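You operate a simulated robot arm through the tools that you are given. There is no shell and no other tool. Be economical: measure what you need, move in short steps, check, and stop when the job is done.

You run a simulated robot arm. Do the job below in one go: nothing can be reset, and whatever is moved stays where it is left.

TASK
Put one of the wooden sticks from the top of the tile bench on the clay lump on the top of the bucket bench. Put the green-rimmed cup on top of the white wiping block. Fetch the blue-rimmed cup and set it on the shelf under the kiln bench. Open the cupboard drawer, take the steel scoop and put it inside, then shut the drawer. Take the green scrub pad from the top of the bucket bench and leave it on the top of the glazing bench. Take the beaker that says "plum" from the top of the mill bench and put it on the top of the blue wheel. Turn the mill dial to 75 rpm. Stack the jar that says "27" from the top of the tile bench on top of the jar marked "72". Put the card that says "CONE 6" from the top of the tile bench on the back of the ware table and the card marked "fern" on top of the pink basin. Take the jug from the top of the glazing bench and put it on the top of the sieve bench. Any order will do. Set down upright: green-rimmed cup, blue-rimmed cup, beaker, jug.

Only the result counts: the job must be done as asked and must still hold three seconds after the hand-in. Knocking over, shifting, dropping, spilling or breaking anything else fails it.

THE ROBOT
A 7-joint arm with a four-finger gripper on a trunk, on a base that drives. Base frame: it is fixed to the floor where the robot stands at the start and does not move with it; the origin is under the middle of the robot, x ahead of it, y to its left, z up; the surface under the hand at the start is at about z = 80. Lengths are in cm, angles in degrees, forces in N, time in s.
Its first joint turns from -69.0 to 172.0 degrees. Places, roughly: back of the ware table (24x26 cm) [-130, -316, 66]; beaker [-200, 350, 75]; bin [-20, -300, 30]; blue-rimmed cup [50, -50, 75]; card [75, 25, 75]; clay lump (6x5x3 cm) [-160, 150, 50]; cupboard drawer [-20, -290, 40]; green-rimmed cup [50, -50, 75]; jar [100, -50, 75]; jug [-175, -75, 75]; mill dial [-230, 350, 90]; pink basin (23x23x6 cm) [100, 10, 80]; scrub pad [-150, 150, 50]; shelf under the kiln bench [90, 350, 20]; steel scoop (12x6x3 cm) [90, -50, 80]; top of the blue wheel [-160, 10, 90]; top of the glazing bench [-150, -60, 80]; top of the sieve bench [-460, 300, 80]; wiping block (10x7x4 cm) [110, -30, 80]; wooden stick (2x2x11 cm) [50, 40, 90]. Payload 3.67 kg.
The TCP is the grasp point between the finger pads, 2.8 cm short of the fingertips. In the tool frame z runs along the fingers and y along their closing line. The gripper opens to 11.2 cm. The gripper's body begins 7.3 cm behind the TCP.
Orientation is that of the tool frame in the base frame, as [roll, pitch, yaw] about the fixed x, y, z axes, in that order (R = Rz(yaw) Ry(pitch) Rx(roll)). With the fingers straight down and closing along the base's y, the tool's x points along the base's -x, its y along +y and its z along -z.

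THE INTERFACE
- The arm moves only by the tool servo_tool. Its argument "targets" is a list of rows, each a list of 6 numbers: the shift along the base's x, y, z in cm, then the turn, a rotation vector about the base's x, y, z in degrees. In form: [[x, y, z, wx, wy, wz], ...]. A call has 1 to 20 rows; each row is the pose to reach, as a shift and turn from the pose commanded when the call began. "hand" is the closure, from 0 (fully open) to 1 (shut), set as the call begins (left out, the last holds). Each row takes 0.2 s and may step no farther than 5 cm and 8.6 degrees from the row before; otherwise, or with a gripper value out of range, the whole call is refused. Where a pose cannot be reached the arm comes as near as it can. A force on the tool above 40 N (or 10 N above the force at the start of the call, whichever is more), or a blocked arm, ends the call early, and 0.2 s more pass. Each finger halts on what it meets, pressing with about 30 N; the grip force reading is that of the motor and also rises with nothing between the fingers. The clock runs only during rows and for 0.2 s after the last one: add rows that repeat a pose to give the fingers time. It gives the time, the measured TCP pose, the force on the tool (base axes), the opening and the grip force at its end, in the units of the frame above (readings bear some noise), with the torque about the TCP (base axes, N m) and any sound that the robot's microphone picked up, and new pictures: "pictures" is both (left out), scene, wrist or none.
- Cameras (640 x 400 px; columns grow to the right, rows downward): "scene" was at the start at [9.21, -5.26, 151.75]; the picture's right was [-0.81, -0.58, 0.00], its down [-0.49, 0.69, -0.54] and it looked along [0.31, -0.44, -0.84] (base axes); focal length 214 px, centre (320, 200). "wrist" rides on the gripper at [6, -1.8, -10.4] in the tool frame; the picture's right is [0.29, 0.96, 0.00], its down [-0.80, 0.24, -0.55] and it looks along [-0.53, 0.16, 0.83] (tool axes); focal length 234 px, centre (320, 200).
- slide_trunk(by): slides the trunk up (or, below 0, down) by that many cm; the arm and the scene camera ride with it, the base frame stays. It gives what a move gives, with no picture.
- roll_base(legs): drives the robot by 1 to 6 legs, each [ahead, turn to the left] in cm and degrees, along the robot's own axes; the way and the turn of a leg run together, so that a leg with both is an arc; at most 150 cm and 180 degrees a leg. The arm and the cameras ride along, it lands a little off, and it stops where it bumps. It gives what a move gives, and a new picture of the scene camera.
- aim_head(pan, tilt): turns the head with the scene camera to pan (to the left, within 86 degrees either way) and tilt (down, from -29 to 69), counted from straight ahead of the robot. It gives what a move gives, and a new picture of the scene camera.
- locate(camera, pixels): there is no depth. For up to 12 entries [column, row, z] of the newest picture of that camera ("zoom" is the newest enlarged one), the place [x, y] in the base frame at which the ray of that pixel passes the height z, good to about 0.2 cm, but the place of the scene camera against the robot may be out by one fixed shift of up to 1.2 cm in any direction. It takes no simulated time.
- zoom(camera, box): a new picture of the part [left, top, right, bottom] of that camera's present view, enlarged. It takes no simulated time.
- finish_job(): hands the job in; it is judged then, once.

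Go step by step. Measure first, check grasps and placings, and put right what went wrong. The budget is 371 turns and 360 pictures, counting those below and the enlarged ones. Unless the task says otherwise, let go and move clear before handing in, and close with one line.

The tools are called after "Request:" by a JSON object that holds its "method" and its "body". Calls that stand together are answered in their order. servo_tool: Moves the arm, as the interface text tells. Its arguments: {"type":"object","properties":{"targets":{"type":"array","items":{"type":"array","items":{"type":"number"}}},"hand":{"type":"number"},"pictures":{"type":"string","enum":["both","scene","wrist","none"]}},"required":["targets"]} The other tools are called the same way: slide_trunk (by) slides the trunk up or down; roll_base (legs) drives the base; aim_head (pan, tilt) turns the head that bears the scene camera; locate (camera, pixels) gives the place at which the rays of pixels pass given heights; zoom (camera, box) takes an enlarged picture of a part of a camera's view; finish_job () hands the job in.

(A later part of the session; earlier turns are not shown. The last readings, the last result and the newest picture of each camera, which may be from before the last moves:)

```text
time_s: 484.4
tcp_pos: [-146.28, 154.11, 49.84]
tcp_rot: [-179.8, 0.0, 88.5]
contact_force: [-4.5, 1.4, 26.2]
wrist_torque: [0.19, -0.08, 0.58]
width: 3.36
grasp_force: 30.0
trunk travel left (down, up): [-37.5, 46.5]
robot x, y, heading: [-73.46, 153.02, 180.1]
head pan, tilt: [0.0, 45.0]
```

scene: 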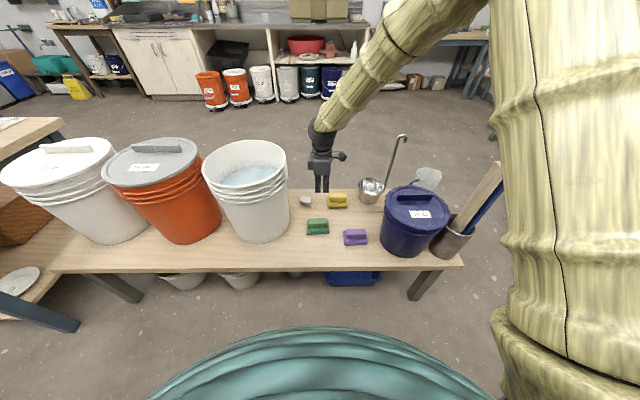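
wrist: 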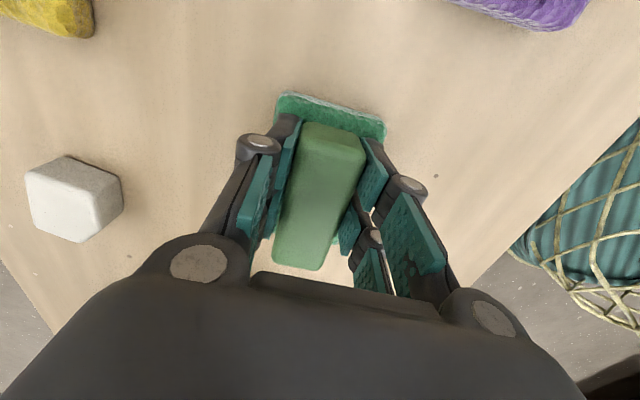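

Gripped at 3.36 cm. Lift and check.

Request:
{"method": "servo_tool", "body": {"targets": [[0, 0, 2, 0, 0, 0], [0, 0, 5, 0, 0, 0], [0, 0, 9, 0, 0, 0], [0, 0, 13, 0, 0, 0], [0, 0, 17, 0, 0, 0], [2, 0, 21, 0, 0, 0]], "pictures": "both"}}

```text
time_s: 485.8
tcp_pos: [-144.3, 154.04, 70.89]
tcp_rot: [-179.9, 0.1, 88.5]
contact_force: [0.4, -0.6, 0.5]
wrist_torque: [0.02, -0.03, -0.01]
width: 3.38
grasp_force: 29.9
trunk travel left (down, up): [-37.5, 46.5]
robot x, y, heading: [-73.0, 153.04, 179.8]
head pan, tilt: [0.0, 45.0]
```

scene: 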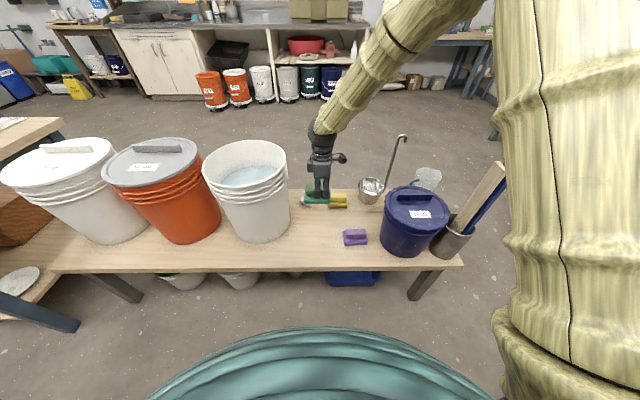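
wrist: 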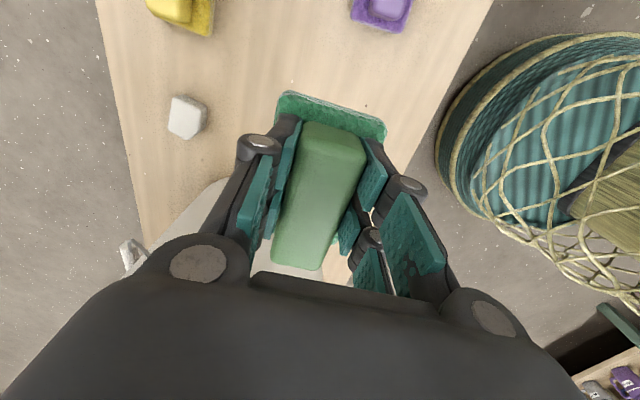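

Pad held. Raise the trunk, back off and drive south to the glazing bench's east side.

Request:
{"method": "slide_trunk", "body": {"by": 30}}

Request:
{"method": "servo_tool", "body": {"targets": [[3, 1, 2, 0, 0, 0], [6, 2, 4, 0, 0, 0], [9, 3, 6, 0, 0, 0], [12, 3, 8, 0, 0, 0], [14, 3, 9, 0, 0, 0]], "pictures": "none"}}

Request:
{"method": "roll_base", "body": {"legs": [[-33, 0], [0, 90], [150, 0], [78, 0], [0, -90]]}}

Request:
{"method": "aim_head", "body": {"pan": 0, "tilt": 48}}

```text
time_s: 488.8
tcp_pos: [-144.54, 154.02, 100.61]
tcp_rot: [-179.9, 0.1, 88.5]
contact_force: [0.8, -0.1, -1.3]
wrist_torque: [0.0, 0.02, 0.03]
width: 3.35
grasp_force: 30.1
trunk travel left (down, up): [-67.5, 16.5]
robot x, y, heading: [-72.98, 153.32, 179.9]
head pan, tilt: [0.0, 45.0]
```

```text
time_s: 490.0
tcp_pos: [-130.41, 157.03, 109.79]
tcp_rot: [-179.9, 0.2, 88.5]
contact_force: [0.4, -0.2, -0.7]
wrist_torque: [0.01, 0.02, 0.01]
width: 3.36
grasp_force: 29.5
trunk travel left (down, up): [-67.5, 16.5]
robot x, y, heading: [-72.82, 153.12, 179.8]
head pan, tilt: [0.0, 45.0]
```

```text
time_s: 510.8
tcp_pos: [-96.11, -70.9, 109.71]
tcp_rot: [-179.9, 0.1, 87.6]
contact_force: [0.5, -0.3, -1.6]
wrist_torque: [0.0, -0.03, 0.02]
width: 3.33
grasp_force: 29.8
trunk travel left (down, up): [-67.5, 16.5]
robot x, y, heading: [-38.87, -75.72, 178.7]
head pan, tilt: [0.0, 45.0]
```

scene: 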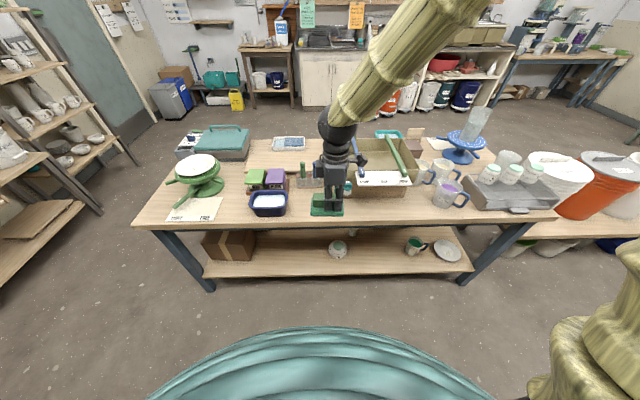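

```text
time_s: 511.4
tcp_pos: [-96.28, -70.85, 109.71]
tcp_rot: [-179.9, 0.1, 87.5]
contact_force: [-0.6, 0.0, -0.9]
wrist_torque: [0.02, 0.03, 0.01]
width: 3.36
grasp_force: 29.9
trunk travel left (down, up): [-67.5, 16.5]
robot x, y, heading: [-39.13, -75.27, 179.0]
head pan, tilt: [0.0, 48.0]
```

scene: 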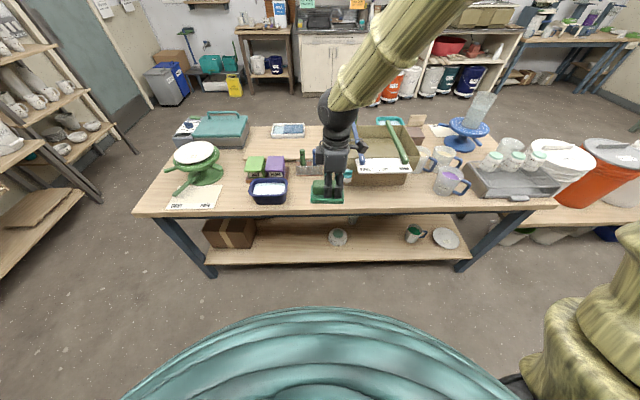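

Request:
{"method": "zoom", "body": {"camera": "scene", "box": [240, 140, 440, 230]}}

Request:
{"method": "locate", "body": {"camera": "scene", "pixels": [[320, 211, 80], [287, 203, 80], [350, 187, 80], [410, 187, 80], [320, 195, 80], [325, 178, 80]]}}

```text
3.20 times, centred on (340, 185) of scene
```

zoom: 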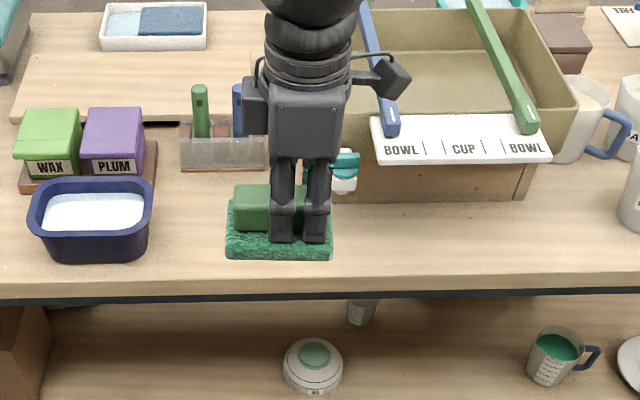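

```text
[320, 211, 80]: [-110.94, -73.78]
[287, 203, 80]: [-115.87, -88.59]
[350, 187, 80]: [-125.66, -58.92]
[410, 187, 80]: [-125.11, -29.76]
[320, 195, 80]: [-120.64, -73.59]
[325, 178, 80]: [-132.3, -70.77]
```

Request:
{"method": "servo_tool", "body": {"targets": [[-4, -0.5, -2, 0, 0, 0], [-8, -1, -4, 0, 0, 0], [-12, -1.5, -6, 0, 0, 0], [-16, -2, -8, 0, 0, 0], [-20, -2.6, -10, 0, 0, 0], [-23.2, -3.1, -13, 0, 0, 0], [-23.2, -3.1, -17, 0, 0, 0], [-23.2, -3.1, -20, 0, 0, 0]], "pictures": "scene"}}

Request:
{"method": "zoom", "body": {"camera": "scene", "box": [240, 140, 440, 230]}}

```text
time_s: 513.2
tcp_pos: [-119.7, -73.74, 89.51]
tcp_rot: [-179.8, 0.0, 87.7]
contact_force: [0.5, 0.8, -1.1]
wrist_torque: [-0.02, 0.0, -0.01]
width: 3.34
grasp_force: 30.4
trunk travel left (down, up): [-67.5, 16.5]
robot x, y, heading: [-38.98, -75.93, 179.0]
head pan, tilt: [0.0, 48.0]
```

scene: 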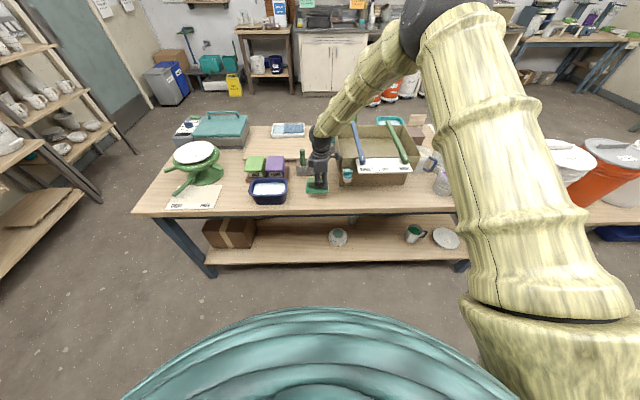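

```text
3.20 times, centred on (340, 185) of scene
```

zoom: 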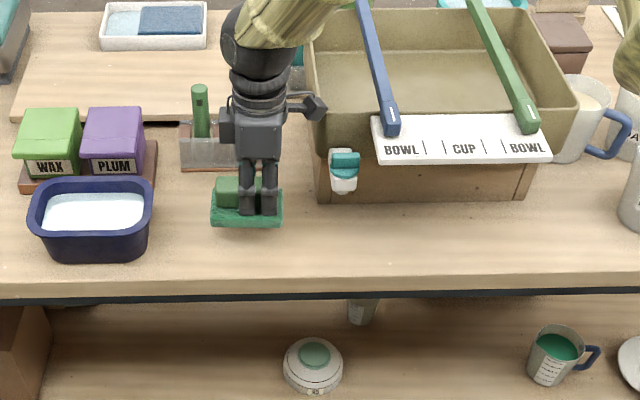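

Request:
{"method": "servo_tool", "body": {"targets": [[0.5, 0, -2, 0, 0, 0], [0.5, 0, -3.2, 0, 0, 0], [0.5, 0, -4, 0, 0, 0], [0.5, 0, -4.6, 0, 0, 0], [0.5, 0, -5.2, 0, 0, 0], [0.5, 0, -5.8, 0, 0, 0]], "pictures": "none"}}

```text
time_s: 514.6
tcp_pos: [-119.26, -74.0, 84.84]
tcp_rot: [-179.5, 0.3, 87.4]
contact_force: [6.6, 0.8, 26.4]
wrist_torque: [0.52, -0.78, -0.11]
width: 3.34
grasp_force: 30.0
trunk travel left (down, up): [-67.5, 16.5]
robot x, y, heading: [-38.73, -75.77, 179.3]
head pan, tilt: [0.0, 48.0]
stopped in row 6: the force on the tool passed its limit at 47 N (the readings are from after the stop); the commanded pose is now the measured one
```

Contact. Release and rise.

Request:
{"method": "servo_tool", "body": {"targets": [[0, 0, 0.3, 0, 0, 0], [0, 0, 0.3, 0, 0, 0], [0, 0, 0.3, 0, 0, 0]], "hand": 0.5, "pictures": "none"}}

Request:
{"method": "servo_tool", "body": {"targets": [[0, 0, 4, 0, 0, 0], [0, 0, 8, 0, 0, 0], [0, 0, 12, 0, 0, 0], [2, 0, 16, 0, 0, -8.5], [5, 0, 19, 0, 0, -17], [9, 0, 21, 0, 0, -25.5], [13, 0, 23, 0, 0, -34], [17, 0, 25, 0, 0, -42.5], [20, 0, 26, 0, 0, -51], [22, 0, 26, 0, 0, -59.5], [22, 0, 26, 0, 0, -68], [22, 0, 26, 0, 0, -76.5], [22, 0, 26, 0, 0, -84], [22, 0, 26, 0, 0, -88]], "hand": 0, "pictures": "scene"}}

Request:
{"method": "zoom", "body": {"camera": "scene", "box": [240, 140, 440, 230]}}

```text
time_s: 515.4
tcp_pos: [-119.19, -73.9, 84.86]
tcp_rot: [-179.6, 0.2, 87.6]
contact_force: [-1.4, -0.2, 2.9]
wrist_torque: [-0.04, -0.03, 0.0]
width: 5.56
grasp_force: 0.1
trunk travel left (down, up): [-67.5, 16.5]
robot x, y, heading: [-38.84, -75.28, 178.9]
head pan, tilt: [0.0, 48.0]
```

```text
time_s: 518.4
tcp_pos: [-97.26, -73.9, 110.9]
tcp_rot: [-179.6, 0.1, -0.6]
contact_force: [0.5, -0.3, -0.6]
wrist_torque: [-0.01, -0.02, 0.01]
width: 11.23
grasp_force: 0.0
trunk travel left (down, up): [-67.5, 16.5]
robot x, y, heading: [-39.09, -75.79, 179.0]
head pan, tilt: [0.0, 48.0]
```

scene: 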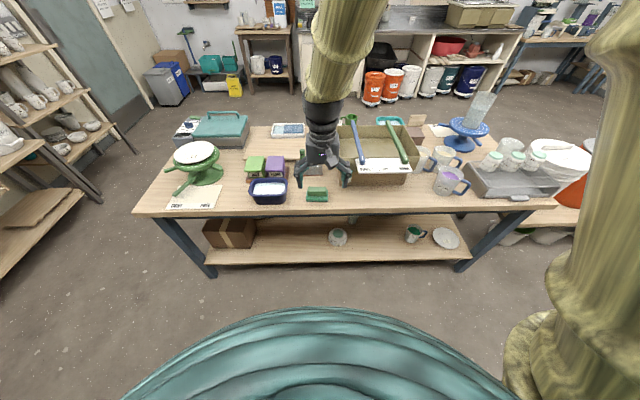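

```text
3.20 times, centred on (340, 185) of scene
```

zoom: 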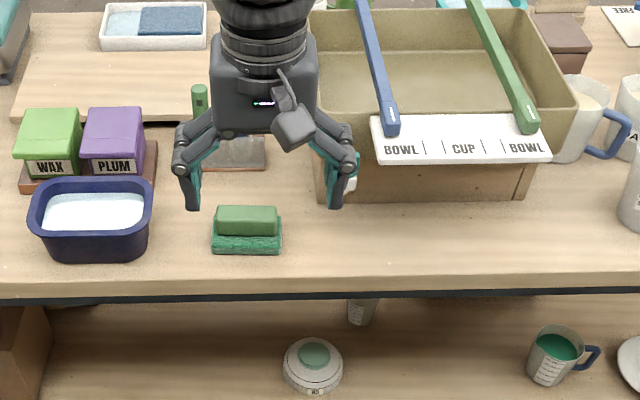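

Pad placed. Next, the wooden stick; I'll go back to the tile bench and look at the stick holders.

Request:
{"method": "roll_base", "body": {"legs": [[0, -90], [86, 0], [0, -89]]}}

Request:
{"method": "aim_head", "body": {"pan": 0, "tilt": 40}}

Request:
{"method": "zoom", "body": {"camera": "scene", "box": [180, 150, 380, 270]}}

```text
time_s: 530.6
tcp_pos: [21.83, 10.18, 110.83]
tcp_rot: [-179.6, 0.2, 179.3]
contact_force: [-0.3, 0.5, -1.0]
wrist_torque: [0.01, -0.02, 0.0]
width: 11.18
grasp_force: 0.2
trunk travel left (down, up): [-67.5, 16.5]
robot x, y, heading: [-36.45, 12.03, -1.4]
head pan, tilt: [0.0, 48.0]
```

scene: 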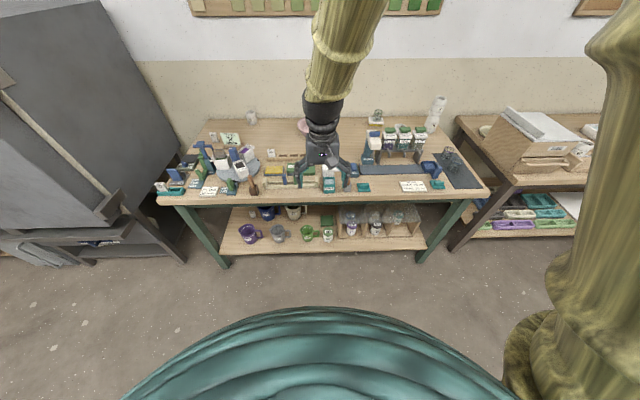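

```text
time_s: 531.3
tcp_pos: [21.83, 10.13, 110.82]
tcp_rot: [-179.6, 0.1, 179.3]
contact_force: [0.3, -0.3, -0.6]
wrist_torque: [0.0, 0.0, 0.02]
width: 11.21
grasp_force: 0.0
trunk travel left (down, up): [-67.5, 16.5]
robot x, y, heading: [-36.09, 12.24, -1.4]
head pan, tilt: [0.0, 40.0]
```

scene: 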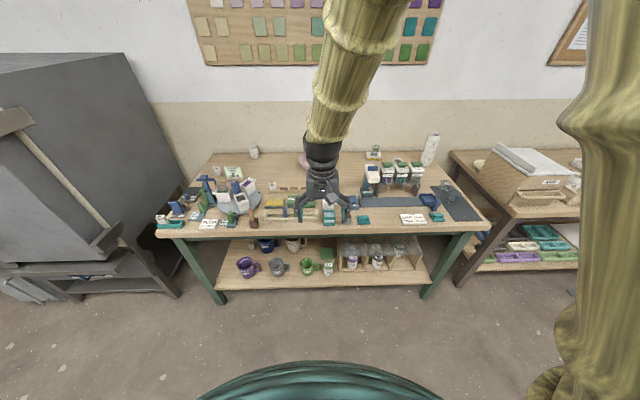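

```text
3.20 times, centred on (280, 210) of scene
```

zoom: 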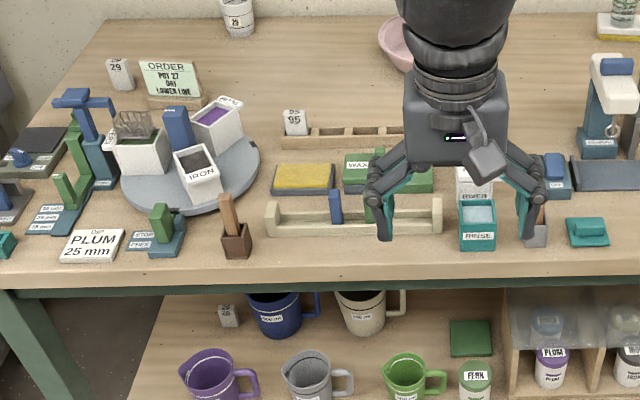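

I'll take the stick in the grey holder at (49,-2). Roll ahead 26 and view it with the wrist camera.

Request:
{"method": "roll_base", "body": {"legs": [[26, 1.4]]}}

Request:
{"method": "servo_tool", "body": {"targets": [[-1, -3, -2, 0, 0, 0], [-2, -6, -4, 0, 0, 0], [-3, -9, -6, 0, 0, 0], [-4, -11, -7, 0, 0, 0], [-4, -11, -7, 0, 0, 0]], "pictures": "wrist"}}

Request:
{"method": "zoom", "body": {"camera": "wrist", "box": [220, 60, 420, 240]}}

```text
time_s: 533.2
tcp_pos: [47.83, 11.16, 110.74]
tcp_rot: [-179.7, 0.1, -179.4]
contact_force: [0.3, -0.2, -0.3]
wrist_torque: [0.01, 0.05, 0.01]
width: 11.22
grasp_force: 0.1
trunk travel left (down, up): [-67.5, 16.5]
robot x, y, heading: [-10.98, 11.92, 0.1]
head pan, tilt: [0.0, 40.0]
```

scene: 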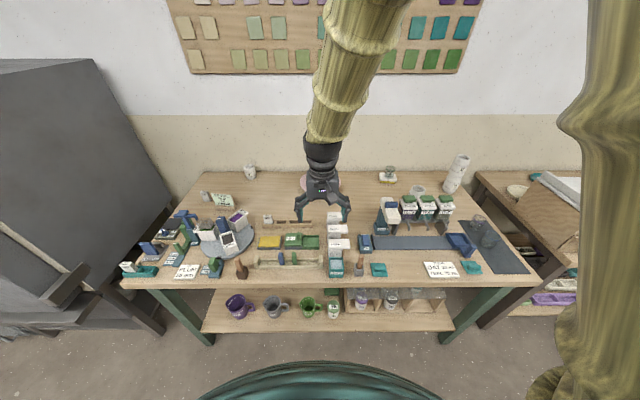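

```text
time_s: 534.4
tcp_pos: [43.78, 0.26, 103.86]
tcp_rot: [-179.6, 0.1, -179.3]
contact_force: [0.1, -0.4, -0.8]
wrist_torque: [0.01, 0.01, 0.0]
width: 11.22
grasp_force: 0.2
trunk travel left (down, up): [-67.5, 16.5]
robot x, y, heading: [-10.11, 11.94, 0.1]
head pan, tilt: [0.0, 40.0]
```

wrist: 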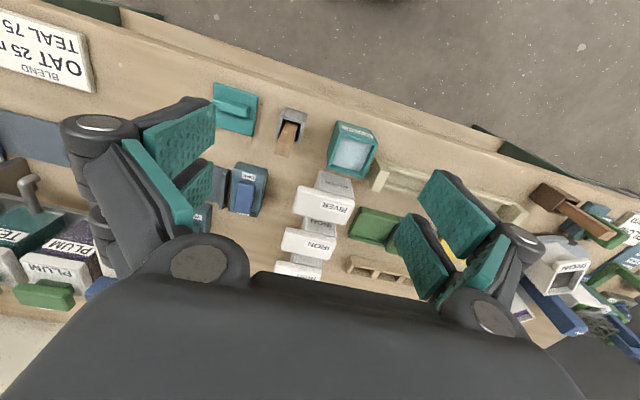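

```text
2.22 times, centred on (320, 150) of wrist
```

zoom: 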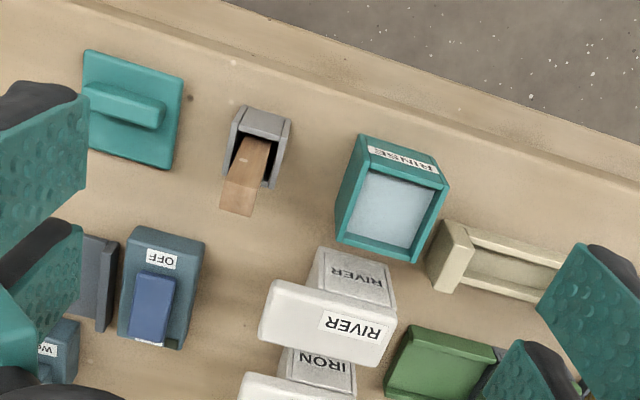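

Request:
{"method": "locate", "body": {"camera": "wrist", "pixels": [[282.6, 152, 90], [282.6, 152, 88], [282.6, 152, 92], [292, 123, 85], [292, 123, 84], [293, 112, 80]]}}

Request:
{"method": "locate", "body": {"camera": "scene", "pixels": [[358, 256, 90], [358, 256, 88], [359, 272, 84]]}}

Request:
{"method": "zoom", "body": {"camera": "scene", "box": [310, 220, 410, 290]}}

```text
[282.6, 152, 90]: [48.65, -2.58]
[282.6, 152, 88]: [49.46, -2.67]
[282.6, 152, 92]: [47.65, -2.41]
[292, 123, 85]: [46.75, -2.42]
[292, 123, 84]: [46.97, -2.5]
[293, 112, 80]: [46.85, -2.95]
```

```text
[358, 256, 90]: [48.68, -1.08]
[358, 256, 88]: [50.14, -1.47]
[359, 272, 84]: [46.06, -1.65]
```

```text
5.71 times, centred on (360, 255) of scene
```

zoom: 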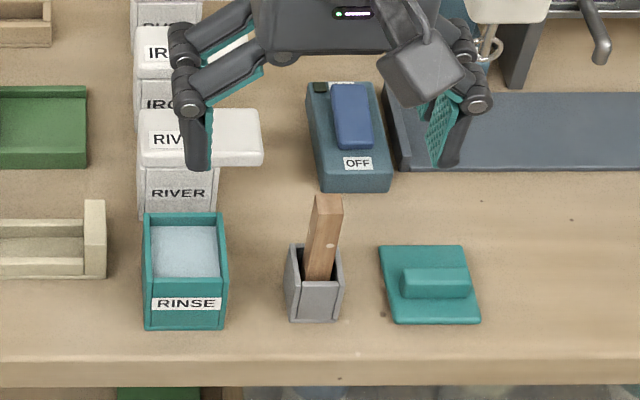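

The stick leans back ~18° in its holder. I'll grip it with the tool tilted 45° forward so that it will later lie level when the hand is tilted back.

Request:
{"method": "servo_tool", "body": {"targets": [[-0.5, -0.5, 0, 0, -8, 0], [-1, -1, 0, 0, -16, 0], [-1, -1.5, 0, 0, -24, 0], [-1, -2, 0, 0, -32, 0], [-1, -2.5, 0, 0, -40, 0], [-1, -2.8, 0, 0, -45, 0], [-1, -2.8, 0, 0, -45, 0]], "hand": 0.5, "pictures": "both"}}

Request:
{"method": "zoom", "body": {"camera": "wrist", "box": [220, 60, 420, 240]}}

```text
time_s: 536.0
tcp_pos: [48.97, -0.78, 103.47]
tcp_rot: [-179.2, 45.4, -179.3]
contact_force: [0.3, 0.4, 0.6]
wrist_torque: [0.02, -0.04, -0.01]
width: 5.62
grasp_force: 0.0
out of reach, approached as far as the arm can: row 4, 5, 6, 7
trunk travel left (down, up): [-67.5, 16.5]
robot x, y, heading: [-10.43, 11.97, -0.1]
head pan, tilt: [0.0, 40.0]
```

scene: 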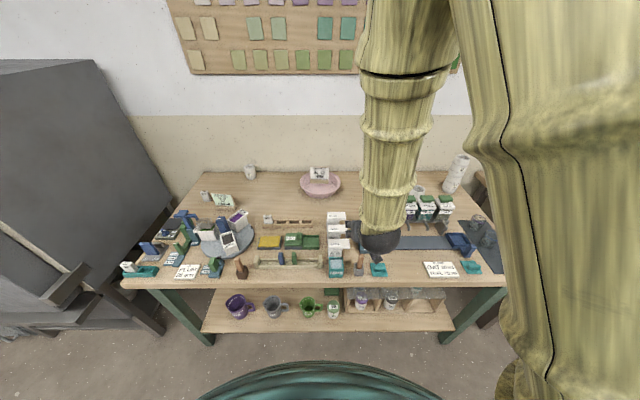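
wrist: 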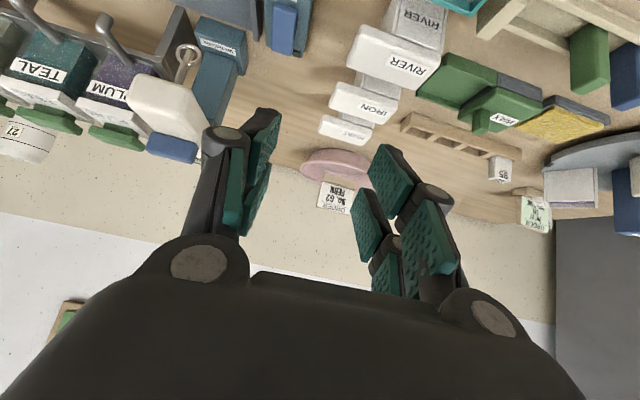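

```text
2.22 times, centred on (320, 150) of wrist
```

zoom: 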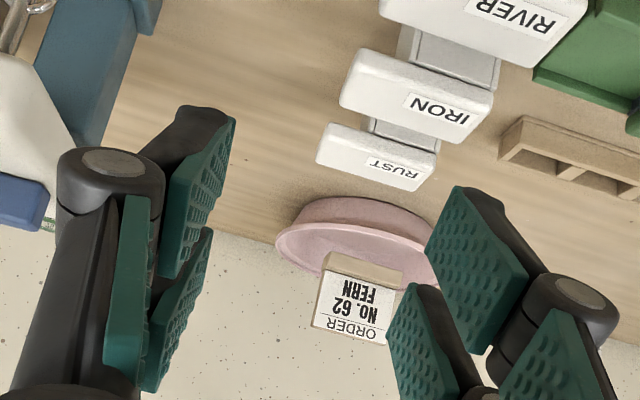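

Request:
{"method": "roll_base", "body": {"legs": [[-18, 0]]}}

Request:
{"method": "servo_tool", "body": {"targets": [[2, -0.5, -2, 0, 0, 0], [4, -1, -4, 0, 0, 0], [6, -1.5, -5, 0, 0, 0], [7.5, -1.8, -6, 0, 0, 0], [7.5, -1.8, -6, 0, 0, 0]], "pictures": "both"}}

Request:
{"method": "zoom", "body": {"camera": "wrist", "box": [220, 40, 420, 220]}}

```text
time_s: 537.5
tcp_pos: [30.87, -0.73, 103.33]
tcp_rot: [-179.2, 45.0, -179.3]
contact_force: [-0.6, -0.1, 1.1]
wrist_torque: [0.0, 0.0, 0.0]
width: 5.59
grasp_force: 0.0
trunk travel left (down, up): [-67.5, 16.5]
robot x, y, heading: [-28.54, 11.8, -0.1]
head pan, tilt: [0.0, 40.0]
```

scene: 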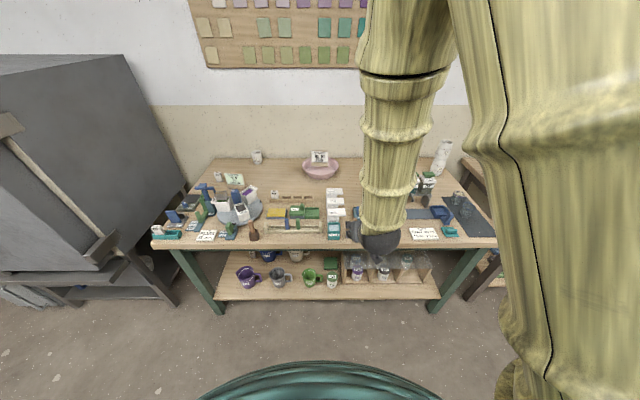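

```text
time_s: 538.7
tcp_pos: [38.63, -2.54, 97.35]
tcp_rot: [-179.2, 45.1, -179.3]
contact_force: [-0.1, -0.4, 0.1]
wrist_torque: [-0.02, 0.0, -0.03]
width: 5.61
grasp_force: 0.1
trunk travel left (down, up): [-67.5, 16.5]
robot x, y, heading: [-28.44, 11.85, -0.3]
head pan, tilt: [0.0, 40.0]
```

scene: 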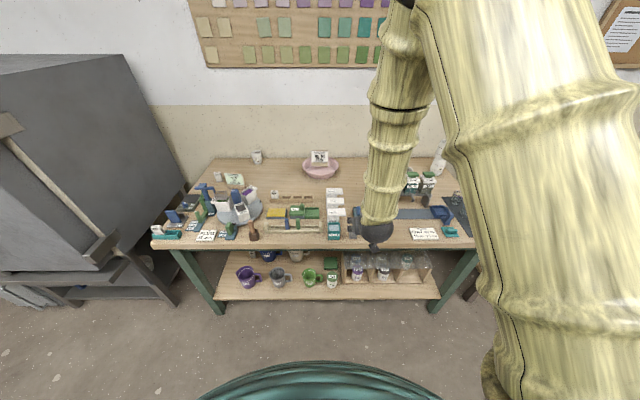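
wrist: 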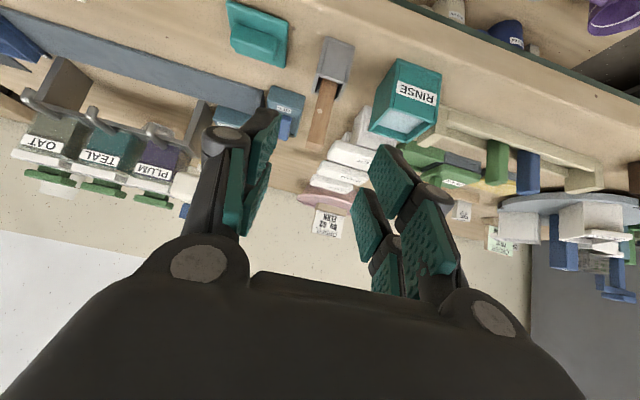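

```text
2.22 times, centred on (320, 130) of wrist
```

zoom: 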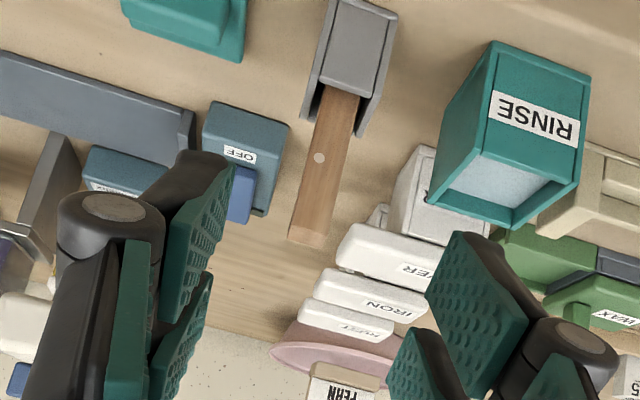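

Request:
{"method": "locate", "body": {"camera": "wrist", "pixels": [[316.4, 145.8, 92], [316.4, 145.8, 90], [316.4, 145.8, 88], [323.6, 112, 89], [323.6, 112, 87.5], [323.6, 112, 86], [329, 82.7, 85], [329, 82.7, 84]]}}

```text
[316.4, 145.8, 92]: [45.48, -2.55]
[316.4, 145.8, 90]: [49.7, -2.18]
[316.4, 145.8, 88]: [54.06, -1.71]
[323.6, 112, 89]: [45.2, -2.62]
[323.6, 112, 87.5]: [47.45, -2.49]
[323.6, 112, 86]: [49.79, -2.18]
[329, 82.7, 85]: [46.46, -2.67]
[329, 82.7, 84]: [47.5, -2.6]
```

The stick's grasp point is (47.7,-2.45,88). I'll advance along the tool axis and close.

Request:
{"method": "servo_tool", "body": {"targets": [[2.3, 0, -2.3, 0, 0, 0], [4.6, 0, -4.6, 0, 0, 0], [6.9, 0.1, -7, 0, 0, 0], [9.1, 0.1, -9.2, 0, 0, 0], [9.1, 0.1, -9.2, 0, 0, 0]], "pictures": "wrist"}}

Request:
{"method": "zoom", "body": {"camera": "wrist", "box": [220, 40, 420, 220]}}

```text
time_s: 539.9
tcp_pos: [47.47, -2.39, 88.04]
tcp_rot: [-179.1, 45.1, -179.3]
contact_force: [0.3, 0.5, 0.8]
wrist_torque: [0.0, 0.03, 0.02]
width: 5.61
grasp_force: 0.0
trunk travel left (down, up): [-67.5, 16.5]
robot x, y, heading: [-28.48, 11.72, -0.0]
head pan, tilt: [0.0, 40.0]
```

wrist: 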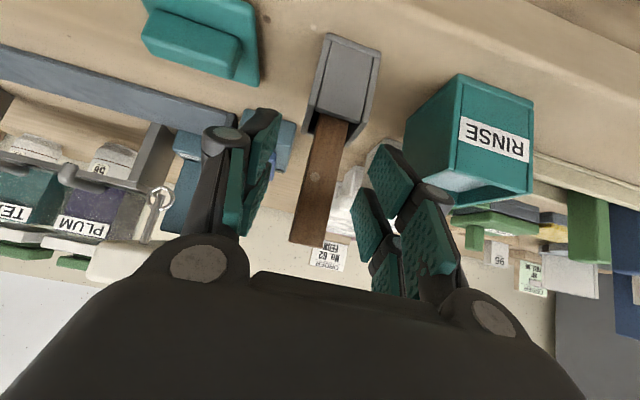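

```text
2.22 times, centred on (320, 130) of wrist
```

zoom: 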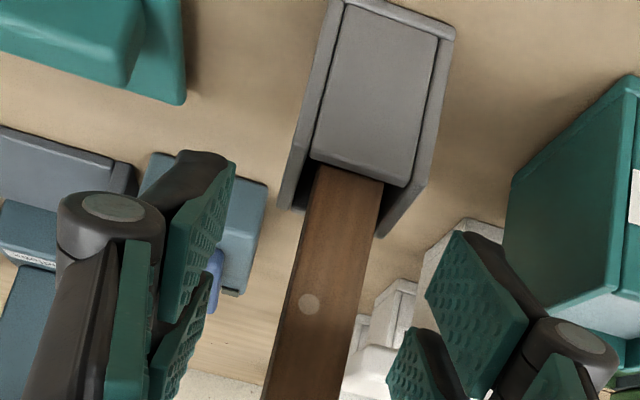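

Request:
{"method": "servo_tool", "body": {"targets": [[0, 0, 0, 0, 0, 0], [0, 0, 0, 0, 0, 0], [0, 0, 0, 0, 0, 0]], "hand": 1, "pictures": "wrist"}}

```text
time_s: 540.7
tcp_pos: [47.56, -2.53, 87.82]
tcp_rot: [-179.1, 45.0, -179.4]
contact_force: [4.2, -4.3, -5.8]
wrist_torque: [-0.34, -0.33, -0.09]
width: 3.19
grasp_force: 45.0
trunk travel left (down, up): [-67.5, 16.5]
robot x, y, heading: [-28.7, 11.46, 0.0]
head pan, tilt: [0.0, 40.0]
```

wrist: 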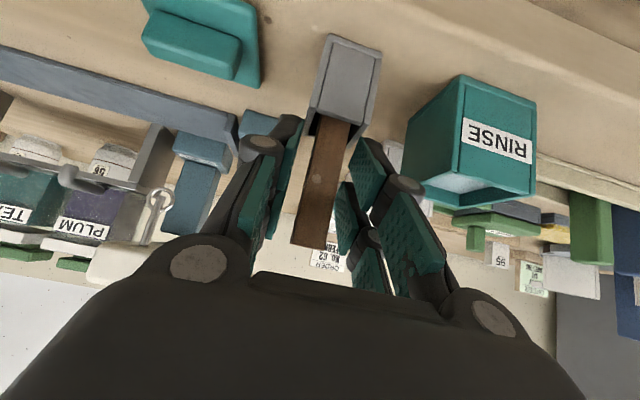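

Width 3.19 means the tips caught the holder's walls. I'll reopen and shift up.

Request:
{"method": "servo_tool", "body": {"targets": [[0, 0, 0, 0, 0, 0], [0, 0, 0, 0, 0, 0], [-0.2, 0, 1.4, 0, 0, 0], [-0.2, 0, 1.4, 0, 0, 0]], "hand": 0.55, "pictures": "none"}}

Request:
{"method": "servo_tool", "body": {"targets": [[0, 0, 0, 0, 0, 0], [0, 0, 0, 0, 0, 0], [0, 0, 0, 0, 0, 0]], "hand": 1, "pictures": "wrist"}}

Request:
{"method": "zoom", "body": {"camera": "wrist", "box": [220, 40, 420, 280]}}

```text
time_s: 541.7
tcp_pos: [47.51, -2.49, 89.47]
tcp_rot: [-179.2, 45.0, -179.3]
contact_force: [0.3, -0.4, -0.2]
wrist_torque: [0.01, 0.02, 0.02]
width: 5.05
grasp_force: 0.1
trunk travel left (down, up): [-67.5, 16.5]
robot x, y, heading: [-28.44, 12.03, -0.2]
head pan, tilt: [0.0, 40.0]
```

```text
time_s: 542.5
tcp_pos: [47.38, -2.44, 89.53]
tcp_rot: [-179.2, 44.9, -179.2]
contact_force: [0.4, -0.2, 0.9]
wrist_torque: [-0.02, 0.0, -0.01]
width: 1.51
grasp_force: 30.0
trunk travel left (down, up): [-67.5, 16.5]
robot x, y, heading: [-28.31, 12.06, -0.2]
head pan, tilt: [0.0, 40.0]
```

wrist: 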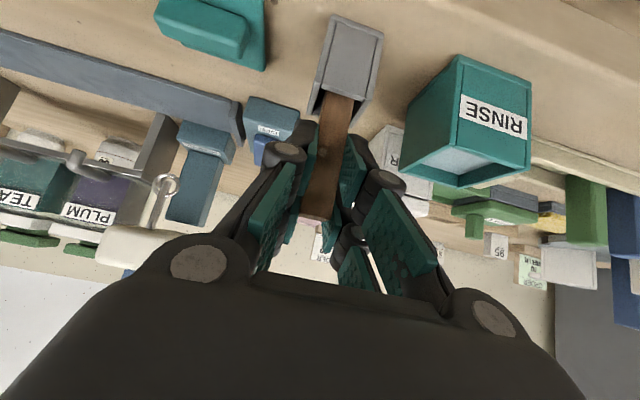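

```text
1.67 times, centred on (320, 160) of wrist
```

zoom: 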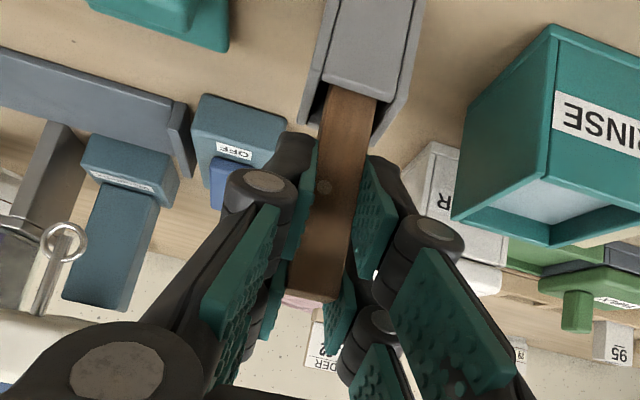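

Stick gripped (1.51). Pull it out along its own lean.

Request:
{"method": "servo_tool", "body": {"targets": [[0.3, 0, 1.2, 0, 0, 0], [0.6, 0, 2.5, 0, 0, 0], [1, 0, 4, 0, 0, 0], [1.4, 0, 5.5, 0, 0, 0], [1.8, 0, 7, 0, 0, 0], [1.8, 0, 10, 0, 0, 0], [1.8, 0, 13, 0, 0, 0]], "pictures": "both"}}

Request:
{"method": "zoom", "body": {"camera": "scene", "box": [290, 180, 420, 270]}}

```text
time_s: 544.1
tcp_pos: [48.95, -2.37, 102.35]
tcp_rot: [-179.1, 45.1, -179.2]
contact_force: [-0.2, 0.6, 0.0]
wrist_torque: [0.0, 0.01, 0.02]
width: 1.44
grasp_force: 30.1
trunk travel left (down, up): [-67.5, 16.5]
robot x, y, heading: [-28.63, 11.67, -0.2]
head pan, tilt: [0.0, 40.0]
```

scene: 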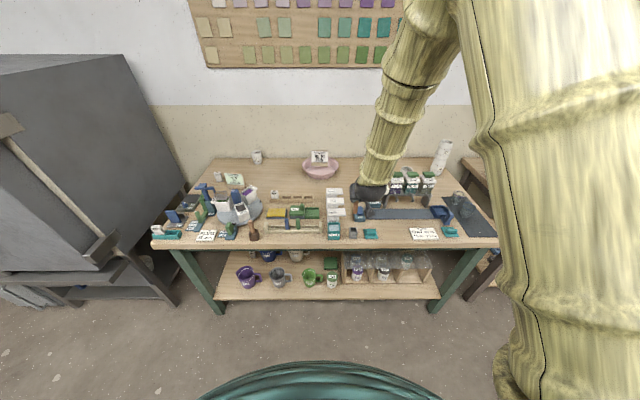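
wrist: 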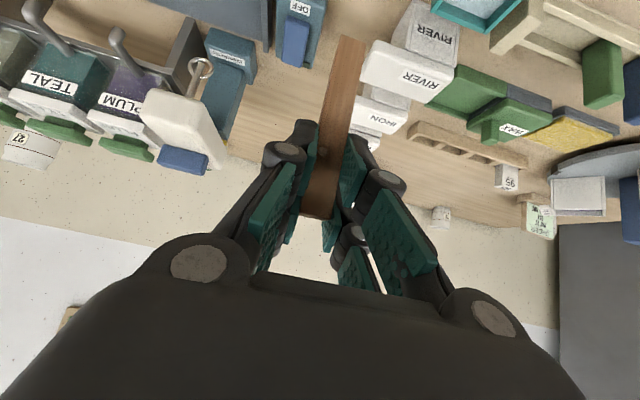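

```text
4.44 times, centred on (355, 225) of scene
```

zoom: 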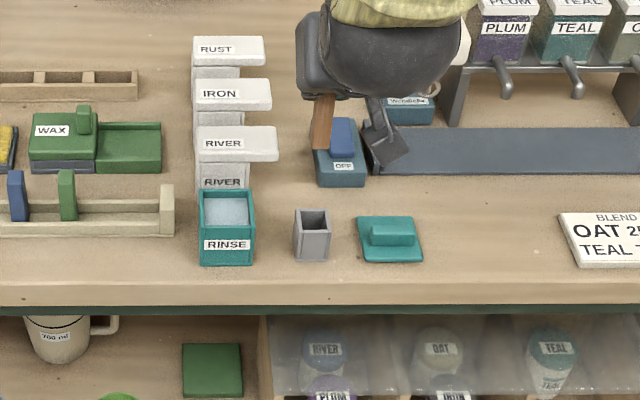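

The stick is out and the holder stayed put. Raise a little and drive to the bucket bench.

Request:
{"method": "servo_tool", "body": {"targets": [[-1, 0, 3, 0, 0, 0], [-2, 0, 6, 0, 0, 0], [-2, 0, 6, 0, 0, 0]], "pictures": "none"}}

Request:
{"method": "roll_base", "body": {"legs": [[-25, 0], [0, 90], [138, 0], [0, 90]]}}

Request:
{"method": "aim_head", "body": {"pan": 0, "tilt": 45}}

```text
time_s: 544.9
tcp_pos: [47.22, -2.27, 108.27]
tcp_rot: [-179.2, 44.9, -179.3]
contact_force: [0.7, 0.1, 0.3]
wrist_torque: [0.01, 0.02, 0.0]
width: 1.47
grasp_force: 30.4
trunk travel left (down, up): [-67.5, 16.5]
robot x, y, heading: [-28.5, 11.98, -0.1]
head pan, tilt: [0.0, 40.0]
```

```text
time_s: 560.8
tcp_pos: [-129.57, 166.02, 108.27]
tcp_rot: [-179.2, 45.0, 0.0]
contact_force: [0.6, -0.1, 0.0]
wrist_torque: [-0.01, 0.04, 0.03]
width: 1.47
grasp_force: 30.3
trunk travel left (down, up): [-67.5, 16.5]
robot x, y, heading: [-54.09, 150.81, 179.5]
head pan, tilt: [0.0, 40.0]
```

scene: 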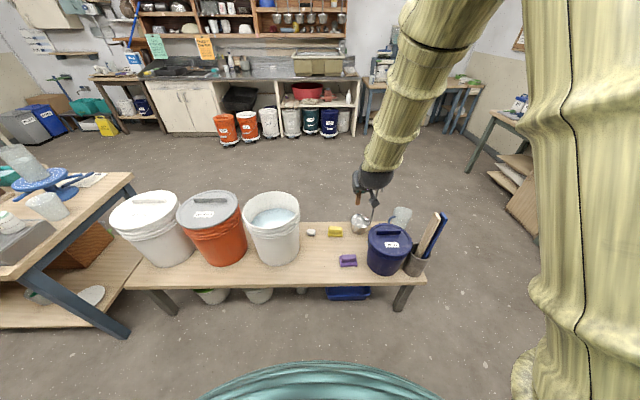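

```text
time_s: 561.5
tcp_pos: [-129.42, 166.33, 108.19]
tcp_rot: [-179.2, 45.0, 0.0]
contact_force: [-0.2, 0.0, -0.5]
wrist_torque: [0.0, 0.03, -0.03]
width: 1.46
grasp_force: 30.1
trunk travel left (down, up): [-67.5, 16.5]
robot x, y, heading: [-54.12, 150.98, 179.2]
head pan, tilt: [0.0, 45.0]
```

scene: 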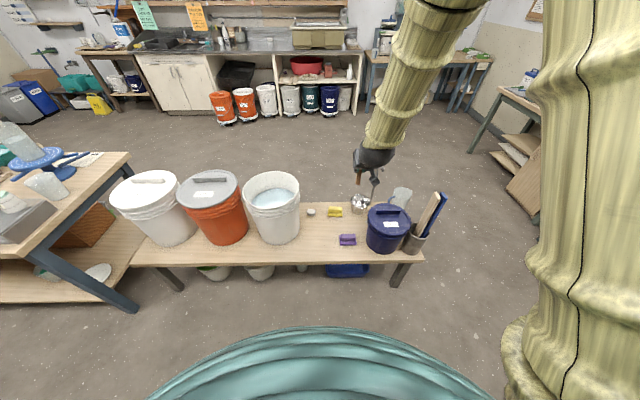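

I'll regrasp the stick at its middle for a safe placement: first turn the tool near-vertical, roll in and lower the trunk, then lay the stick on the free bench area.

Request:
{"method": "servo_tool", "body": {"targets": [[1, -1, 0, 0, -8, 0], [2, -2, 0, 0, -16, 0], [3, -3, 0, 0, -24, 0], [4, -4, 0, 0, -32, 0], [4, -5, 0, 0, -40, 0], [4, -6, 0, 0, -48, 0], [4, -7, 0, 0, -56, 0], [4, -8, 0, 0, -57, 0]], "pictures": "none"}}

Request:
{"method": "roll_base", "body": {"legs": [[19, 0]]}}

Request:
{"method": "slide_trunk", "body": {"by": -35}}

Request:
{"method": "servo_tool", "body": {"targets": [[0, -1, -1, 0, 0, 0], [0, -1, -1, 0, 0, 0]], "pictures": "both"}}

```text
time_s: 563.3
tcp_pos: [-125.37, 158.1, 108.26]
tcp_rot: [-179.2, -12.0, 0.0]
contact_force: [1.0, 0.5, 0.5]
wrist_torque: [-0.02, 0.03, -0.04]
width: 1.47
grasp_force: 29.8
trunk travel left (down, up): [-67.5, 16.5]
robot x, y, heading: [-54.14, 150.98, 179.4]
head pan, tilt: [0.0, 45.0]
```

```text
time_s: 564.9
tcp_pos: [-144.77, 158.27, 108.09]
tcp_rot: [-179.2, -12.0, 0.1]
contact_force: [-1.2, -0.1, 0.1]
wrist_torque: [-0.02, -0.06, 0.01]
width: 1.48
grasp_force: 29.7
trunk travel left (down, up): [-67.5, 16.5]
robot x, y, heading: [-73.0, 150.72, 179.5]
head pan, tilt: [0.0, 45.0]
```

scene: 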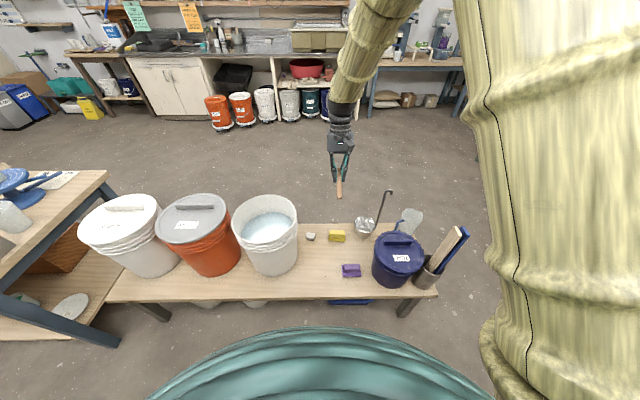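

```text
time_s: 568.3
tcp_pos: [-144.66, 158.11, 73.2]
tcp_rot: [-179.2, -11.9, 0.1]
contact_force: [0.4, -0.4, 0.3]
wrist_torque: [0.0, 0.01, 0.0]
width: 1.47
grasp_force: 29.9
trunk travel left (down, up): [-32.5, 51.5]
robot x, y, heading: [-73.54, 151.21, 179.2]
head pan, tilt: [0.0, 45.0]
```

```text
time_s: 568.9
tcp_pos: [-144.79, 157.12, 72.24]
tcp_rot: [-179.2, -12.0, 0.1]
contact_force: [-1.5, 0.0, -0.5]
wrist_torque: [-0.01, -0.01, -0.01]
width: 1.47
grasp_force: 29.4
trunk travel left (down, up): [-32.5, 51.5]
robot x, y, heading: [-73.5, 151.3, 179.2]
head pan, tilt: [0.0, 45.0]
```

scene: 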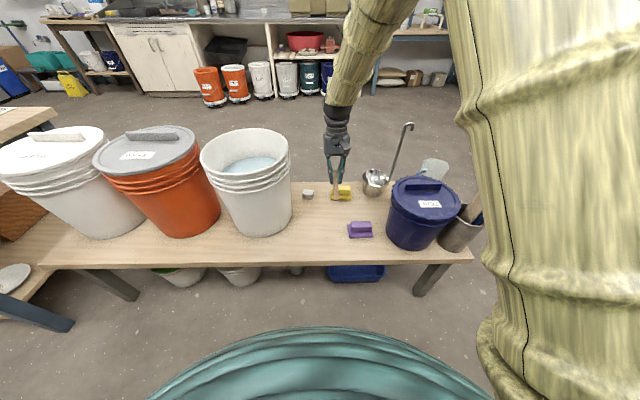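
wrist: 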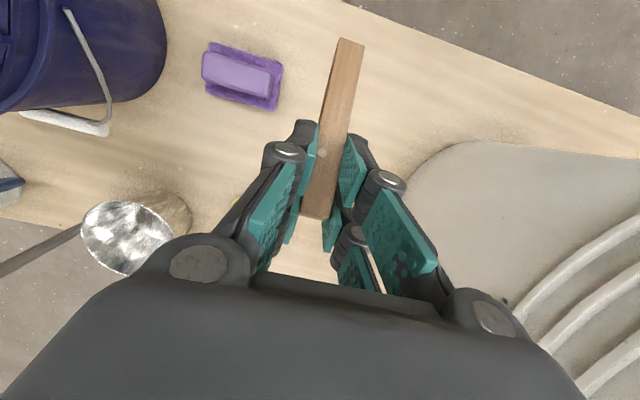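

Request:
{"method": "servo_tool", "body": {"targets": [[-1, -1.3, -4, 0, 0, 0], [-2, -2.6, -8, 0, 0, 0], [-2.3, -2.6, -12, 0, 0, 0], [-2.3, -2.6, -16, 0, 0, 0], [-2.3, -2.6, -19, 0, 0, 0], [-2.3, -2.6, -19, 0, 0, 0]], "pictures": "both"}}

Request:
{"method": "zoom", "body": {"camera": "scene", "box": [270, 140, 410, 260]}}

```text
time_s: 570.3
tcp_pos: [-146.76, 154.35, 53.26]
tcp_rot: [-179.2, -11.9, 0.0]
contact_force: [0.2, 0.0, -0.2]
wrist_torque: [0.0, 0.0, -0.02]
width: 1.49
grasp_force: 30.1
trunk travel left (down, up): [-32.5, 51.5]
robot x, y, heading: [-73.2, 150.98, 179.5]
head pan, tilt: [0.0, 45.0]
```

scene: 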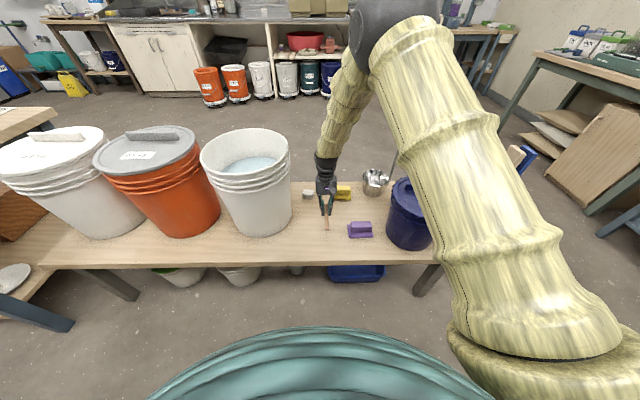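
wrist: 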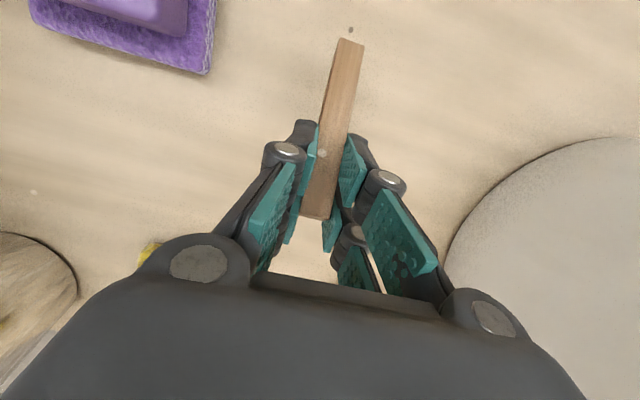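

```text
3.33 times, centred on (340, 200) of scene
```

zoom: 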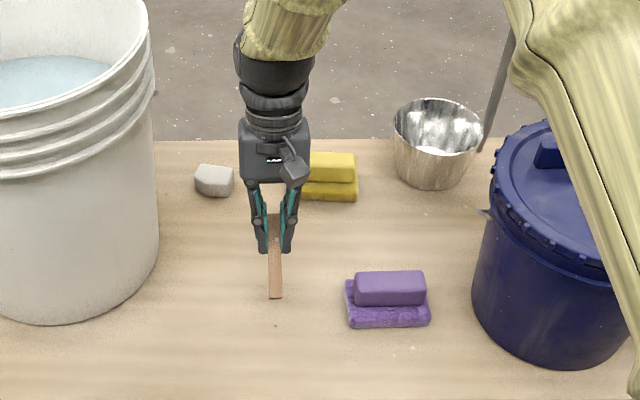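

Request:
{"method": "servo_tool", "body": {"targets": [[0, 0, -1, 0, 0, 0], [0, 0, -2, 0, 0, 0], [0, 0, -2.7, 0, 0, 0], [0, 0, -3.4, 0, 0, 0], [0, 0, -4.1, 0, 0, 0], [0, 0, -4.8, 0, 0, 0]], "pictures": "wrist"}}

```text
time_s: 571.7
tcp_pos: [-146.82, 154.69, 48.43]
tcp_rot: [-179.2, -12.0, 0.1]
contact_force: [-5.5, -2.1, 11.6]
wrist_torque: [-0.05, -0.65, -0.15]
width: 1.47
grasp_force: 29.5
trunk travel left (down, up): [-32.5, 51.5]
robot x, y, heading: [-72.99, 150.95, 179.5]
head pan, tilt: [0.0, 45.0]
```

wrist: 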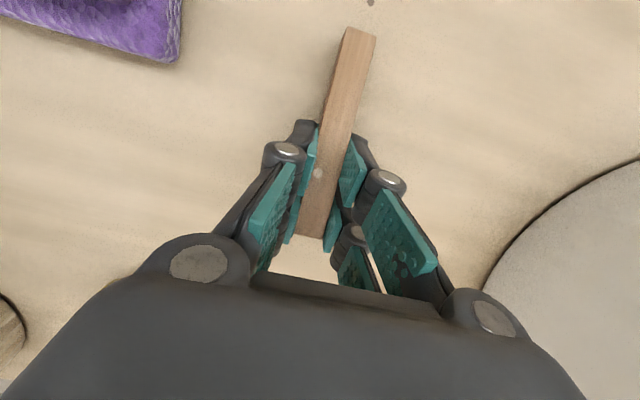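

The stick's end touches and pivots in the grip. Release it here.

Request:
{"method": "servo_tool", "body": {"targets": [[0, 0, 0, 0, 0, 0], [0, 0, 0, 0, 0, 0], [0, 0, 0, 0, 0, 0]], "hand": 0.6, "pictures": "none"}}

Request:
{"method": "servo_tool", "body": {"targets": [[0, 0, 4, 0, 0, 0], [0, 0, 8, 0, 4, 0], [2, 0, 12, 0, 8, 0], [4, 0, 14, 0, 12, 0], [4, 0, 14, 0, 12, 0]], "pictures": "both"}}

Request:
{"method": "zoom", "body": {"camera": "wrist", "box": [220, 20, 420, 220]}}

```text
time_s: 572.5
tcp_pos: [-146.99, 154.56, 48.32]
tcp_rot: [-179.2, -12.0, 0.0]
contact_force: [-0.3, -0.3, 0.5]
wrist_torque: [0.0, -0.02, 0.0]
width: 4.48
grasp_force: 0.1
trunk travel left (down, up): [-32.5, 51.5]
robot x, y, heading: [-73.21, 150.82, 179.8]
head pan, tilt: [0.0, 45.0]
```

```text
time_s: 573.7
tcp_pos: [-142.98, 154.59, 62.43]
tcp_rot: [-179.2, 0.0, 0.2]
contact_force: [-0.3, 0.3, 0.0]
wrist_torque: [0.01, 0.01, -0.03]
width: 4.5
grasp_force: 0.0
trunk travel left (down, up): [-32.5, 51.5]
robot x, y, heading: [-73.33, 151.18, 179.5]
head pan, tilt: [0.0, 45.0]
```

scene: 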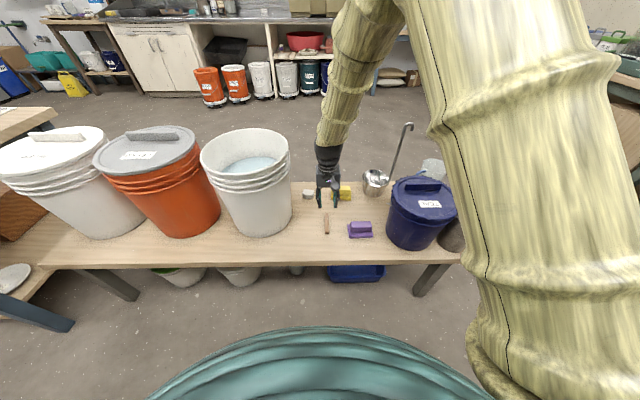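
wrist: 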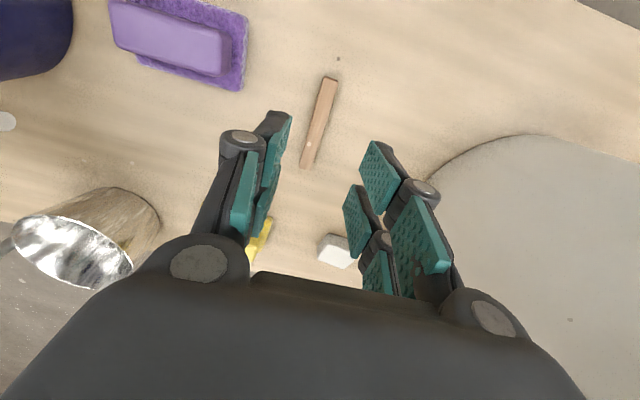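

```text
2.00 times, centred on (320, 120) of wrist
```

zoom: 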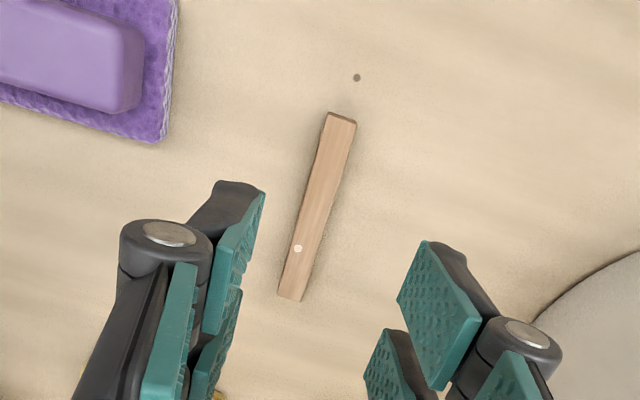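

Request:
{"method": "locate", "body": {"camera": "wrist", "pixels": [[331.5, 79, 46.5], [305, 168.5, 46.5], [318, 124, 46.5], [338, 250, 47], [338, 250, 48]]}}

```text
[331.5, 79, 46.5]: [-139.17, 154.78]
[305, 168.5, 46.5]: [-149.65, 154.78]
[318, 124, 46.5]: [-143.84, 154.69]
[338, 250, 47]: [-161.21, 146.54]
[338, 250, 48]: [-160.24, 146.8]
```

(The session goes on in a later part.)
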